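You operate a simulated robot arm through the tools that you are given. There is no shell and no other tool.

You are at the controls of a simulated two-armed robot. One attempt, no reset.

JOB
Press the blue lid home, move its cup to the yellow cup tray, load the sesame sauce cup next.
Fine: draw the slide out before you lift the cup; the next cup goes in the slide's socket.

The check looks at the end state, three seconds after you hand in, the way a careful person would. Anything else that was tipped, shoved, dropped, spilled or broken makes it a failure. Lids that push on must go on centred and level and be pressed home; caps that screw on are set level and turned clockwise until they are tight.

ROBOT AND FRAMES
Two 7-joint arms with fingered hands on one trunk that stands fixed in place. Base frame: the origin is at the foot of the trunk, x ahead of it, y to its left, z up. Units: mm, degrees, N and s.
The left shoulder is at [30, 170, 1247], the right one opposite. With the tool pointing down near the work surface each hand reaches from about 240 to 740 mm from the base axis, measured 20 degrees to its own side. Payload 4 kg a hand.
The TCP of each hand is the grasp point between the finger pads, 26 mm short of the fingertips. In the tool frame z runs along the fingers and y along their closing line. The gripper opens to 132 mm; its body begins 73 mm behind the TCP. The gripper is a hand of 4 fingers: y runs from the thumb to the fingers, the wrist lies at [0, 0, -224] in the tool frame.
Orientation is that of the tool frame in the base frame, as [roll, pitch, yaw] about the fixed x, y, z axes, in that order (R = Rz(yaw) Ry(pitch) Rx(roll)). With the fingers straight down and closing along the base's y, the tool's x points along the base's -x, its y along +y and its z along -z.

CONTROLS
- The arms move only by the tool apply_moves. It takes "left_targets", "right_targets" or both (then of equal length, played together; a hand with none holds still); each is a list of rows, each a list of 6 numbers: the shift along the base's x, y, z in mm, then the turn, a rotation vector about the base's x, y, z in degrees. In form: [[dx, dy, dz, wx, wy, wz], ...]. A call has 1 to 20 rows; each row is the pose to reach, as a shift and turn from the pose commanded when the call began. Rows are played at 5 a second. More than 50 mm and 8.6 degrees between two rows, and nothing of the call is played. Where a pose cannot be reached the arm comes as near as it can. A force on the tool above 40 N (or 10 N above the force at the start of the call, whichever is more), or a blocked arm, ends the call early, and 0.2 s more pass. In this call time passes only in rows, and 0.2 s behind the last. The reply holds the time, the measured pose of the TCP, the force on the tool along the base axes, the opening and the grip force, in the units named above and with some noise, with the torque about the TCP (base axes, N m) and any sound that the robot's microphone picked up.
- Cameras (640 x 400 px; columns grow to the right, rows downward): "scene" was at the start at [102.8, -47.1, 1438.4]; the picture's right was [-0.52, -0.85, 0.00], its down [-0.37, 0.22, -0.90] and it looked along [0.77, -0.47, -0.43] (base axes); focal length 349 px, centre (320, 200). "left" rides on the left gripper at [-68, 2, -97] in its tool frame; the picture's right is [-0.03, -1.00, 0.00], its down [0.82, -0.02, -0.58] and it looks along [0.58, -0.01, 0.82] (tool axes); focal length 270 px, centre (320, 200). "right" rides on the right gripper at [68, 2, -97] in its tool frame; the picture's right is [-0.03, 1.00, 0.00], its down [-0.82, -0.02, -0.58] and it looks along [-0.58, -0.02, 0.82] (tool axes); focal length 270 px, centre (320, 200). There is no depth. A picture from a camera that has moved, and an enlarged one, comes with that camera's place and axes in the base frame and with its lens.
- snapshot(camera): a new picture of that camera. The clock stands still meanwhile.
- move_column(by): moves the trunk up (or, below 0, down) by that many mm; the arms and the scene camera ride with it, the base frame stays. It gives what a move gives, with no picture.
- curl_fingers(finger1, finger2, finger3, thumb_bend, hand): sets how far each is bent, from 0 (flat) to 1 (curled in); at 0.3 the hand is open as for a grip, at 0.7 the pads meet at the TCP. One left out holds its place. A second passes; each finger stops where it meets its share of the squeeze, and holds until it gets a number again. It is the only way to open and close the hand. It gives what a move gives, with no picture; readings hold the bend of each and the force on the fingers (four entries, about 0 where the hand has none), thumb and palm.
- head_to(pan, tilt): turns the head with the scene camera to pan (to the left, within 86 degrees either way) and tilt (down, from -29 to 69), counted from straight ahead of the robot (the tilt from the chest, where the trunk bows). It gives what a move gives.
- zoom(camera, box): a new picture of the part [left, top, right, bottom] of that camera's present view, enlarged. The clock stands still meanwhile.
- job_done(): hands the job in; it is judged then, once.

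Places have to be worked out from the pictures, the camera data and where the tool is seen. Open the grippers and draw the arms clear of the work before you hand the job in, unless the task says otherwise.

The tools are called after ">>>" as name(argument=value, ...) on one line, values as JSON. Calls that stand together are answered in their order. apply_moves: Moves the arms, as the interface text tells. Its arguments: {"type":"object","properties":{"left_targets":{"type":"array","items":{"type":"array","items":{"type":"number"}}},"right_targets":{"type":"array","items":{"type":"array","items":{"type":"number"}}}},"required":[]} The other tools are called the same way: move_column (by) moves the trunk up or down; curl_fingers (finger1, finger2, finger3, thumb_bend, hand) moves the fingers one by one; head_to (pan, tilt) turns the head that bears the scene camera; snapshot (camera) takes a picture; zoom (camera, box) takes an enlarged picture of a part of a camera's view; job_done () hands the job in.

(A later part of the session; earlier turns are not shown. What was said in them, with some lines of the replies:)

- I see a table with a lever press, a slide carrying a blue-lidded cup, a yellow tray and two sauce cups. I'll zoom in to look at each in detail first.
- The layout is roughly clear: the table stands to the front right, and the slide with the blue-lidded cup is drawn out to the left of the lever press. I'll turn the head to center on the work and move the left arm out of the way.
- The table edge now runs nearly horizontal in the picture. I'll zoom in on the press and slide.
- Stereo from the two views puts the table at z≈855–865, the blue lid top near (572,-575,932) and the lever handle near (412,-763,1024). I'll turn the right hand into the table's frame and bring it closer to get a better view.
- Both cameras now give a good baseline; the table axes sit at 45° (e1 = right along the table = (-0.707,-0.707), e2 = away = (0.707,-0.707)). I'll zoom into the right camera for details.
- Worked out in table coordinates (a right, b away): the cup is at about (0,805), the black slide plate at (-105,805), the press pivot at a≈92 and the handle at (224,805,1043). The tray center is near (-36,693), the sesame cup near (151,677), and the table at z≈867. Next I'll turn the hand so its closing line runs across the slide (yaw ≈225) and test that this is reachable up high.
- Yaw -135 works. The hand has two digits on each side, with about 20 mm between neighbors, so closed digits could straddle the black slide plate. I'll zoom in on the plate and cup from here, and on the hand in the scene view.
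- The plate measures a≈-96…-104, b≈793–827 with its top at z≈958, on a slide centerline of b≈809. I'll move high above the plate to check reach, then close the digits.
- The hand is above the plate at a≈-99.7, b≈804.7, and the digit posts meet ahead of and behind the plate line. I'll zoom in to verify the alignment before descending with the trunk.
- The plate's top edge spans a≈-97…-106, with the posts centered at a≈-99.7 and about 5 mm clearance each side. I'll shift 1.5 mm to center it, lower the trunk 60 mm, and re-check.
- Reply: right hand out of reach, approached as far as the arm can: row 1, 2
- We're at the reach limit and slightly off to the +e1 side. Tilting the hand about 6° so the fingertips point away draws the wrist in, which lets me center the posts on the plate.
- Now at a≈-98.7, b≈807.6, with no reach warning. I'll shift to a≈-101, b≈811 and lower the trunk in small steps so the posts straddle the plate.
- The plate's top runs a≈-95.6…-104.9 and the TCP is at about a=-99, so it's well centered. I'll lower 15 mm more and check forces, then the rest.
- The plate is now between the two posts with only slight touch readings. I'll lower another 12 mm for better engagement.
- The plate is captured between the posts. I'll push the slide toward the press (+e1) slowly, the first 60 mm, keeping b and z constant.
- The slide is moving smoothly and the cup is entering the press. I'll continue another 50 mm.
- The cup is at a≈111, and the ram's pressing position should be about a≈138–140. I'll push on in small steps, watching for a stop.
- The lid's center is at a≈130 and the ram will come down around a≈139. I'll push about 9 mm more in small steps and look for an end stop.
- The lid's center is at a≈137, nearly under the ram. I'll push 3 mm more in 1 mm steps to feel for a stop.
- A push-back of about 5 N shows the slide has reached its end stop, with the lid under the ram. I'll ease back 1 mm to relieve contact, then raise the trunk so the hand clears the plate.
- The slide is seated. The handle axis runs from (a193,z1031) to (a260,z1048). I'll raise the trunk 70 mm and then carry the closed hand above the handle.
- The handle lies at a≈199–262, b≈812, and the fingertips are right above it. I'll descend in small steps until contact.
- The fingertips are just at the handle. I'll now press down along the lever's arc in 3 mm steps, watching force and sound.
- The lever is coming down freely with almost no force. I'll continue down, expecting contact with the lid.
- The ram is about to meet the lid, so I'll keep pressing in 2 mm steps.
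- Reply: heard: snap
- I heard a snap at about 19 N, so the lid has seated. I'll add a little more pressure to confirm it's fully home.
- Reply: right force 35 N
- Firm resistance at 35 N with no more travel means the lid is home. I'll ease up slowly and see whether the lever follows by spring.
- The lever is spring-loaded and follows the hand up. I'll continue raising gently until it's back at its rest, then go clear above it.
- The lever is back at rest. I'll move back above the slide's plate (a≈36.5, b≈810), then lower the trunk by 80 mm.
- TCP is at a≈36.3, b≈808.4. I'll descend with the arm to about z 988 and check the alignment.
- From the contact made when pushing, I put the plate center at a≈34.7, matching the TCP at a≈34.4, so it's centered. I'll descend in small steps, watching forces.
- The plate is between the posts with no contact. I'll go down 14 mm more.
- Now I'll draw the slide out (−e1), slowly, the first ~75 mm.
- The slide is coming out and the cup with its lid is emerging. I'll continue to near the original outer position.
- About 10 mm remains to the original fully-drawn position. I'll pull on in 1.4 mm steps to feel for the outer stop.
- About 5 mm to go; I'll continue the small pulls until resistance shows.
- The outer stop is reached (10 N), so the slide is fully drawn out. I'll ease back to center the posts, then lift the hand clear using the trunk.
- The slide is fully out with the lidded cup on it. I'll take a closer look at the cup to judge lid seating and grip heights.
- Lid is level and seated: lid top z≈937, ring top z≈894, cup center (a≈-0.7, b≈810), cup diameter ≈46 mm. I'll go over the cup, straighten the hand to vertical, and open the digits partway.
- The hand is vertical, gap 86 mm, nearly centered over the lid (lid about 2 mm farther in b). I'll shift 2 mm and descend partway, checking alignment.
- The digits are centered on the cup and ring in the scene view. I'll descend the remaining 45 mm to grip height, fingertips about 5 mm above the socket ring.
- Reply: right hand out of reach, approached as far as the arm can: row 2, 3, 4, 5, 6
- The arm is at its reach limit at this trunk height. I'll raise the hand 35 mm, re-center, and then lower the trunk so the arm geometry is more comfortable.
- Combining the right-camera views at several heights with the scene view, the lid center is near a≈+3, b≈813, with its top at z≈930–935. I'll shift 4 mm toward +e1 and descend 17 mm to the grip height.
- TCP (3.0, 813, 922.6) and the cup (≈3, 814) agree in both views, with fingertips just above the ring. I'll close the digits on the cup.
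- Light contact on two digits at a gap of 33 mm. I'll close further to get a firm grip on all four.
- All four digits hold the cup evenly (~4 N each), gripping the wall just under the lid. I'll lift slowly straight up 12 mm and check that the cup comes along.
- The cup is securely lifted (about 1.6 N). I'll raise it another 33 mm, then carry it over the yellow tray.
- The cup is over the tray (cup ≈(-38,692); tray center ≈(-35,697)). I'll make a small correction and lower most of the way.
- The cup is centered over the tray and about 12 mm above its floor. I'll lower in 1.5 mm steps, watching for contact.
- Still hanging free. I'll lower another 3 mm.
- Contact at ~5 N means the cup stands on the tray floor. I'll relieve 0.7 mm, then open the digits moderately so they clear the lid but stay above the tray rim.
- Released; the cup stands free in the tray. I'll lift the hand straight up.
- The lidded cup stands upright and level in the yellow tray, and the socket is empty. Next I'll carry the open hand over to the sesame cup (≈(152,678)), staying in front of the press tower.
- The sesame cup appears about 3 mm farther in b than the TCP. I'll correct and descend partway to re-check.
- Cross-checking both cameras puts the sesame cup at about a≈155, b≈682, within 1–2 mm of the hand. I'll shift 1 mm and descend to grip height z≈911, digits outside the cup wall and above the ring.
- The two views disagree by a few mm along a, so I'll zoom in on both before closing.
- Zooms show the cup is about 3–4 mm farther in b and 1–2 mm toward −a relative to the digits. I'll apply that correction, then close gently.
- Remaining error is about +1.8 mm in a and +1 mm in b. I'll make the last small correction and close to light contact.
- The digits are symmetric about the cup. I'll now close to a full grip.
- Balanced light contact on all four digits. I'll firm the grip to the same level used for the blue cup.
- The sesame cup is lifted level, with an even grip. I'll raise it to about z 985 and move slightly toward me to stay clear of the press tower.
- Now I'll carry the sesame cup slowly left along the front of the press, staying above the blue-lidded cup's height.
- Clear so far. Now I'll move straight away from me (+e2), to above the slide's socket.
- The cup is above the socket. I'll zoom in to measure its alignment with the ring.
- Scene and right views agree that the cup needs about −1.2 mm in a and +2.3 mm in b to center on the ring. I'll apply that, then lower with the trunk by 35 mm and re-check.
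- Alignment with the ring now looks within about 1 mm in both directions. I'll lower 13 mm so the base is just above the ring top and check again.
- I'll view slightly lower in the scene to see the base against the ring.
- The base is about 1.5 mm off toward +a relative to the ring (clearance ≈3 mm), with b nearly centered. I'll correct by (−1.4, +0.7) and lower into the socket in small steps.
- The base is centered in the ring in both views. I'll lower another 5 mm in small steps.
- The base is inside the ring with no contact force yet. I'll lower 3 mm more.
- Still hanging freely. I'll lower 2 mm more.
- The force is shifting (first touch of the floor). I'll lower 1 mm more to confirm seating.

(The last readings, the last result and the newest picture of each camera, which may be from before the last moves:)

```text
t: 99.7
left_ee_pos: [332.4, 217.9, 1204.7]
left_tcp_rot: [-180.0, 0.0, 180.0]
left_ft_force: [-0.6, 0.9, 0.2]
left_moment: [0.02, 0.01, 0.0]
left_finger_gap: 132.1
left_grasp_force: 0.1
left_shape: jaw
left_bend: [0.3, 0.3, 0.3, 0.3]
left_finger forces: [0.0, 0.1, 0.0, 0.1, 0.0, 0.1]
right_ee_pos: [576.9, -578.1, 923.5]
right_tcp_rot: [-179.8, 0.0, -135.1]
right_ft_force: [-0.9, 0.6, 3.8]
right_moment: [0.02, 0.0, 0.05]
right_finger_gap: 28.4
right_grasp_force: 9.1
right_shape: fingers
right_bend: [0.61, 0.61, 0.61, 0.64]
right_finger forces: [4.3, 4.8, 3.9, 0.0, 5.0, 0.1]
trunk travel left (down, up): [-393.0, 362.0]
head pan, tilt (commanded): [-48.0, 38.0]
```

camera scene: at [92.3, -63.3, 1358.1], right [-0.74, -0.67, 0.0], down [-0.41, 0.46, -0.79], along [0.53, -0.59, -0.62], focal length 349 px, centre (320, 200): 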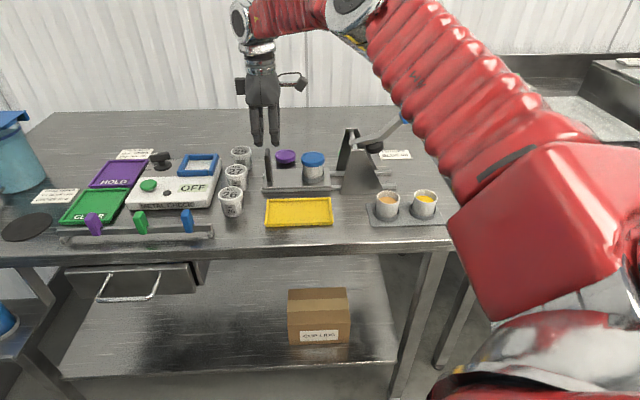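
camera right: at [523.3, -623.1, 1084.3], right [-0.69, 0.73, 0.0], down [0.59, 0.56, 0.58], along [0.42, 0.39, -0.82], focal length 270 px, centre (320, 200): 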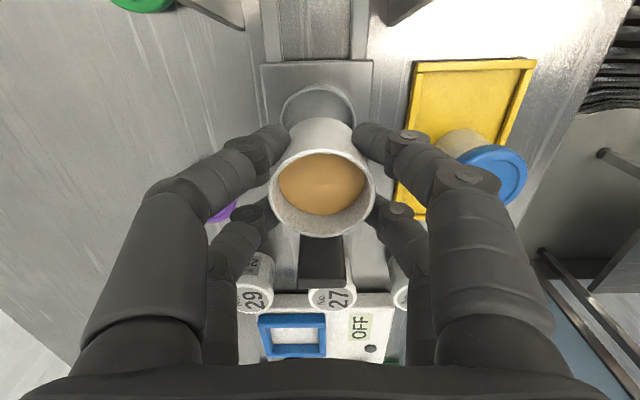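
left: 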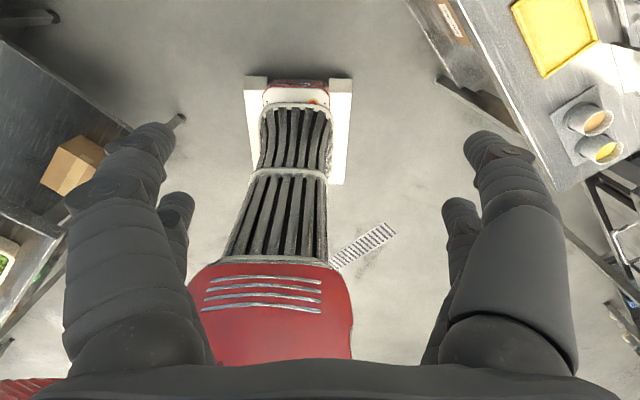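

Seated: 3.8 N at the same height (z≈923) at which the blue cup sat in the socket. I'll relieve slightly and release.

>>> apply_moves(right_targets=[[0, 0, 0.6, 0, 0, 0]])

>>> curl_fingers(hand="right", finger1=0.48, finger2=0.48, finger3=0.48, thumb_bend=0.48)

>>> zoom(camera="scene", box=[300, 130, 350, 180])

>>> zoom(camera="right", box=[200, 60, 440, 260])

```text
t: 100.1
left_ee_pos: [331.7, 216.9, 1204.2]
left_tcp_rot: [180.0, 0.0, 180.0]
left_ft_force: [0.3, 0.5, 0.8]
left_moment: [0.01, 0.0, -0.01]
left_finger_gap: 131.8
left_grasp_force: 0.0
left_shape: jaw
left_bend: [0.3, 0.3, 0.3, 0.3]
left_finger forces: [0.0, 0.0, 0.1, 0.0, 0.1, 0.1]
right_ee_pos: [577.3, -579.0, 925.2]
right_tcp_rot: [-179.7, -0.2, -135.1]
right_ft_force: [1.4, 0.9, 2.8]
right_moment: [0.03, 0.01, -0.01]
right_finger_gap: 28.5
right_grasp_force: 9.0
right_shape: fingers
right_bend: [0.61, 0.61, 0.61, 0.64]
right_finger forces: [4.0, 4.7, 4.3, 0.0, 5.0, 0.1]
trunk travel left (down, up): [-393.0, 362.0]
head pan, tilt (commanded): [-48.0, 38.0]
```

```text
t: 101.1
left_ee_pos: [331.6, 217.4, 1206.2]
left_tcp_rot: [-180.0, -0.1, -180.0]
left_ft_force: [0.8, 0.6, 0.2]
left_moment: [0.01, 0.01, 0.0]
left_finger_gap: 131.8
left_grasp_force: 0.1
left_shape: jaw
left_bend: [0.3, 0.3, 0.3, 0.3]
left_finger forces: [0.0, 0.0, 0.0, 0.0, 0.1, 0.0]
right_ee_pos: [577.1, -577.7, 922.9]
right_tcp_rot: [-179.8, -0.1, -135.0]
right_ft_force: [0.2, -0.3, 0.0]
right_moment: [-0.01, -0.03, 0.01]
right_finger_gap: 71.9
right_grasp_force: 0.1
right_shape: fingers
right_bend: [0.48, 0.48, 0.48, 0.48]
right_finger forces: [0.0, 0.0, 0.0, 0.0, 0.0, 0.0]
trunk travel left (down, up): [-393.0, 362.0]
head pan, tilt (commanded): [-48.0, 38.0]
```

```text
8.00 times, centred on (325, 155) of scene
camera zoom: at [97.6, -63.4, 1335.8], right [-0.74, -0.67, 0.0], down [-0.41, 0.46, -0.79], along [0.53, -0.59, -0.62], focal length 2788 px, centre (280, 560)
```

zoom: 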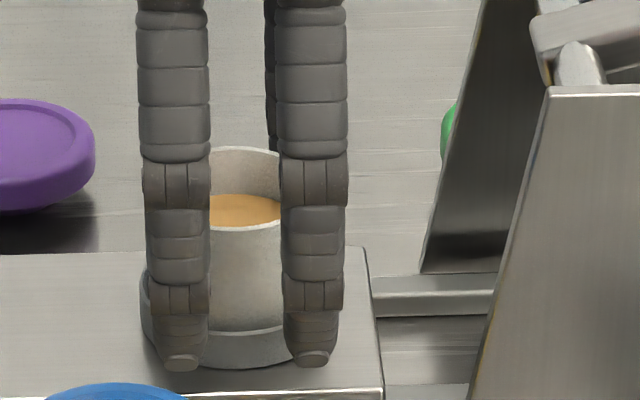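

```text
2.00 times, centred on (320, 160) of right
camera zoom: at [526.7, -624.4, 1021.1], right [-0.69, 0.73, 0.0], down [0.59, 0.56, 0.58], along [0.42, 0.39, -0.82], focal length 541 px, centre (320, 280)
```

zoom: 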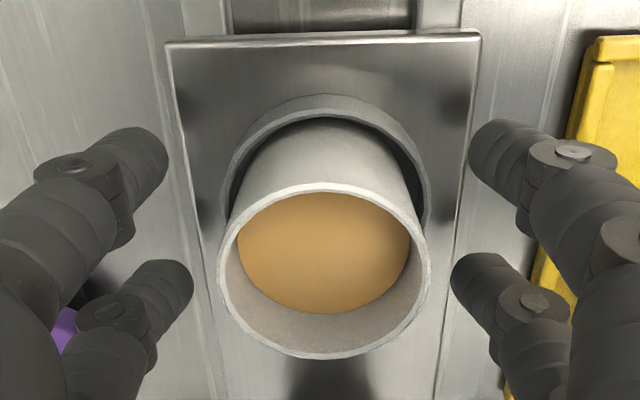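

The sesame cup is seated in the socket and the digits are clear. I'll lift straight up.

>>> apply_moves(right_targets=[[0, 0, 4, 0, 0, 0], [0, 0, 10, 0, 0, 0], [0, 0, 18, 0, 0, 0], [0, 0, 28, 0, 0, 0], [0, 0, 40, 0, 0, 0], [0, 0, 55, 0, 0, 0], [0, 0, 72, 0, 0, 0], [0, 0, 90, 0, 0, 0]])

>>> move_column(by=80)

>>> zoom(camera="scene", box=[230, 110, 450, 260])

>>> snapshot(camera="right")

```text
t: 102.9
left_ee_pos: [332.9, 216.9, 1205.3]
left_tcp_rot: [-179.9, 0.1, 179.9]
left_ft_force: [0.3, 0.5, -0.4]
left_moment: [-0.03, -0.01, 0.0]
left_finger_gap: 131.8
left_grasp_force: 0.0
left_shape: jaw
left_bend: [0.3, 0.3, 0.3, 0.3]
left_finger forces: [0.0, 0.0, 0.1, 0.0, 0.1, 0.0]
right_ee_pos: [576.5, -573.7, 1013.7]
right_tcp_rot: [-179.9, -0.1, -135.2]
right_ft_force: [0.3, -1.5, -0.1]
right_moment: [-0.04, 0.02, -0.02]
right_finger_gap: 72.0
right_grasp_force: 0.1
right_shape: fingers
right_bend: [0.48, 0.48, 0.48, 0.48]
right_finger forces: [0.1, 0.0, 0.1, 0.0, 0.1, 0.0]
trunk travel left (down, up): [-393.0, 362.0]
head pan, tilt (commanded): [-48.0, 38.0]
```

```text
t: 104.0
left_ee_pos: [332.7, 217.5, 1284.2]
left_tcp_rot: [-179.9, -0.1, 180.0]
left_ft_force: [-0.2, -0.6, -0.1]
left_moment: [0.02, 0.01, 0.0]
left_finger_gap: 132.0
left_grasp_force: 0.1
left_shape: jaw
left_bend: [0.3, 0.3, 0.3, 0.3]
left_finger forces: [0.1, 0.0, 0.0, 0.0, 0.1, 0.0]
right_ee_pos: [577.8, -578.8, 1093.1]
right_tcp_rot: [-179.8, -0.1, -135.1]
right_ft_force: [-0.7, -0.8, -0.5]
right_moment: [0.02, 0.0, 0.0]
right_finger_gap: 72.0
right_grasp_force: 0.0
right_shape: fingers
right_bend: [0.48, 0.48, 0.48, 0.48]
right_finger forces: [0.0, 0.0, 0.0, 0.0, 0.0, 0.0]
trunk travel left (down, up): [-473.0, 282.0]
head pan, tilt (commanded): [-48.0, 38.0]
```

```text
2.67 times, centred on (340, 185) of scene
camera zoom: at [82.9, -63.5, 1416.3], right [-0.74, -0.67, 0.0], down [-0.41, 0.46, -0.79], along [0.53, -0.59, -0.62], focal length 930 px, centre (267, 240)
```

zoom: 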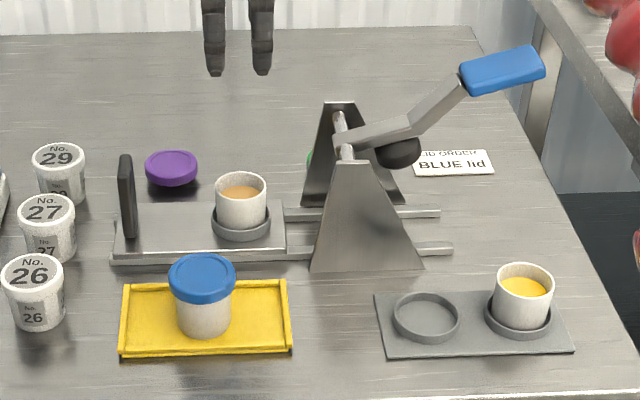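

```text
taken
camera right: at [528.1, -623.4, 1191.0], right [-0.69, 0.73, 0.0], down [0.59, 0.56, 0.58], along [0.42, 0.39, -0.82], focal length 270 px, centre (320, 200)
```

right: 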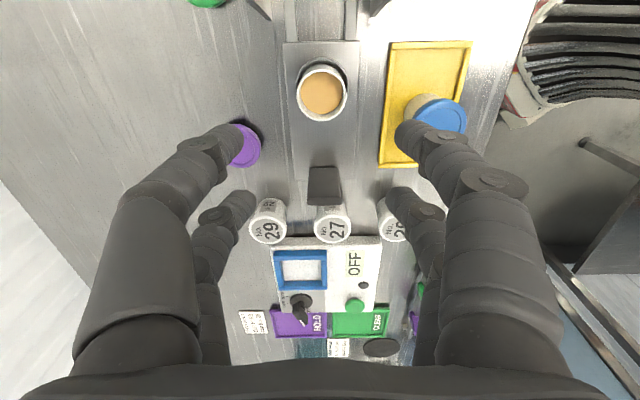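

Everything is placed: the lidded cup in the tray, the sesame cup in the socket, and the mustard cup untouched. I'll zoom in to verify lid level and seating.

>>> zoom(camera="scene", box=[265, 165, 345, 250])

```text
4.71 times, centred on (305, 208) of scene
camera zoom: at [82.9, -63.5, 1416.3], right [-0.74, -0.67, 0.0], down [-0.41, 0.46, -0.79], along [0.53, -0.59, -0.62], focal length 1640 px, centre (391, 165)
```

zoom: 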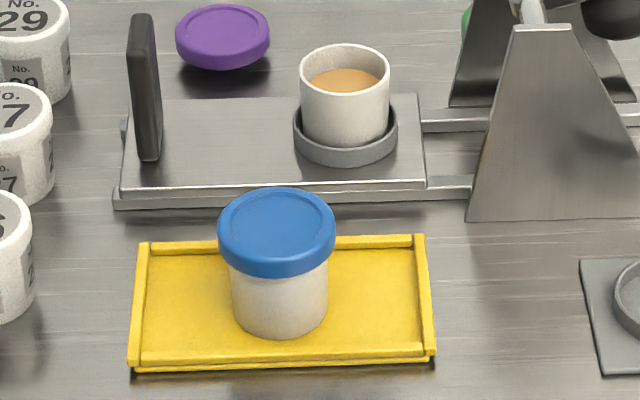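

All good. I'll raise and draw the right arm back toward the robot, clear of the work, and open the hand fully.

>>> apply_moves(right_targets=[[-5, 4, 30, 0, 0, 0], [-20, 15, 60, 0, 0, 0], [-45, 32, 85, 0, 0, 0], [-70, 50, 105, 0, 0, 0], [-95, 68, 120, 0, 0, 0], [-120, 86, 130, 0, 0, 0], [-145, 104, 140, 0, 0, 0], [-170, 122, 150, 0, 0, 0], [-195, 135, 160, 0, 0, 0], [-220, 145, 165, 0, 0, 0]])

>>> curl_fingers(hand="right", finger1=0.3, finger2=0.3, finger3=0.3, thumb_bend=0.3)

>>> snapshot(camera="scene")

>>> zoom(camera="scene", box=[220, 120, 450, 260])

```text
t: 106.2
left_ee_pos: [331.1, 217.1, 1287.1]
left_tcp_rot: [180.0, 0.0, 180.0]
left_ft_force: [-1.0, -0.3, 0.5]
left_moment: [0.0, -0.01, -0.01]
left_finger_gap: 132.0
left_grasp_force: 0.1
left_shape: jaw
left_bend: [0.3, 0.3, 0.3, 0.3]
left_finger forces: [0.0, 0.0, 0.1, 0.0, 0.1, 0.0]
right_ee_pos: [355.4, -431.8, 1258.9]
right_tcp_rot: [-179.7, -0.1, -135.2]
right_ft_force: [-0.2, 0.1, 0.3]
right_moment: [0.01, -0.03, 0.0]
right_finger_gap: 72.1
right_grasp_force: 0.0
right_shape: fingers
right_bend: [0.48, 0.48, 0.48, 0.48]
right_finger forces: [0.0, 0.0, 0.1, 0.0, 0.1, 0.0]
trunk travel left (down, up): [-473.0, 282.0]
head pan, tilt (commanded): [-48.0, 38.0]
```

```text
t: 107.2
left_ee_pos: [332.1, 215.9, 1285.9]
left_tcp_rot: [180.0, 0.0, 179.9]
left_ft_force: [0.9, -1.3, -0.5]
left_moment: [0.0, -0.02, -0.01]
left_finger_gap: 131.8
left_grasp_force: 0.0
left_shape: jaw
left_bend: [0.3, 0.3, 0.3, 0.3]
left_finger forces: [0.0, 0.0, 0.0, 0.0, 0.0, 0.0]
right_ee_pos: [357.0, -432.6, 1258.6]
right_tcp_rot: [-179.8, -0.1, -135.1]
right_ft_force: [0.5, -0.3, 0.2]
right_moment: [0.0, -0.01, -0.01]
right_finger_gap: 132.4
right_grasp_force: 0.1
right_shape: fingers
right_bend: [0.3, 0.3, 0.3, 0.3]
right_finger forces: [0.0, 0.0, 0.0, 0.0, 0.0, 0.0]
trunk travel left (down, up): [-473.0, 282.0]
head pan, tilt (commanded): [-48.0, 38.0]
```

```text
taken
camera scene: at [81.9, -63.4, 1416.5], right [-0.74, -0.67, 0.0], down [-0.41, 0.46, -0.79], along [0.53, -0.59, -0.62], focal length 349 px, centre (320, 200)
```

scene: 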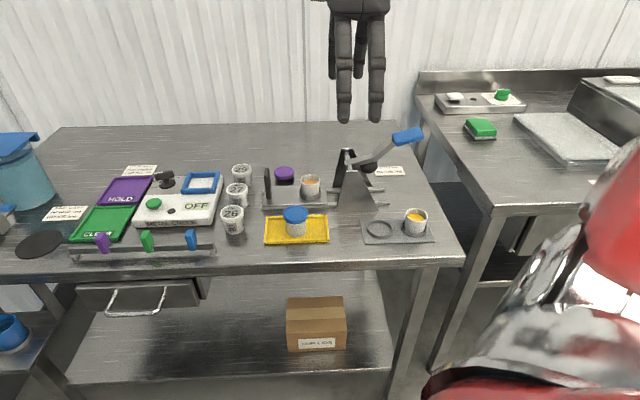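

```text
2.78 times, centred on (335, 190) of scene
camera zoom: at [81.9, -63.4, 1416.5], right [-0.74, -0.67, 0.0], down [-0.41, 0.46, -0.79], along [0.53, -0.59, -0.62], focal length 970 px, centre (278, 228)
```

zoom: 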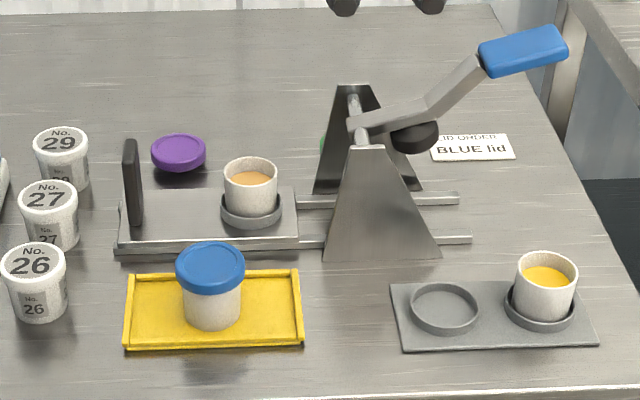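

Both arms are clear and the hands are open. The lid is pressed home, its cup stands in the yellow tray, the slide is drawn out, and the sesame (tan) cup sits in its socket with nothing else disturbed, so I'm handing in.

>>> job_done()

```text
The job is handed in.
```

I finished all three steps and handed the job in; the check's result hasn't come back.

- **Blue lid:** I slid the cup under the lever press and pulled the lever down. I heard a snap, and pressing on to about 35 N moved it no further. The lid looks level and centred.
- **Cup to tray:** I drew the slide out to its outer stop before lifting. The lidded cup now stands upright in the yellow cup tray.
- **Sesame cup:** It sits level in the slide's socket, with nothing visibly spilled. The sauce cups have no labels, so I took the tan one to be sesame and left the yellow one where it was.

In the last pictures nothing else looks moved or tipped. The lever is back up, both hands are open, and the arms are clear of the work.
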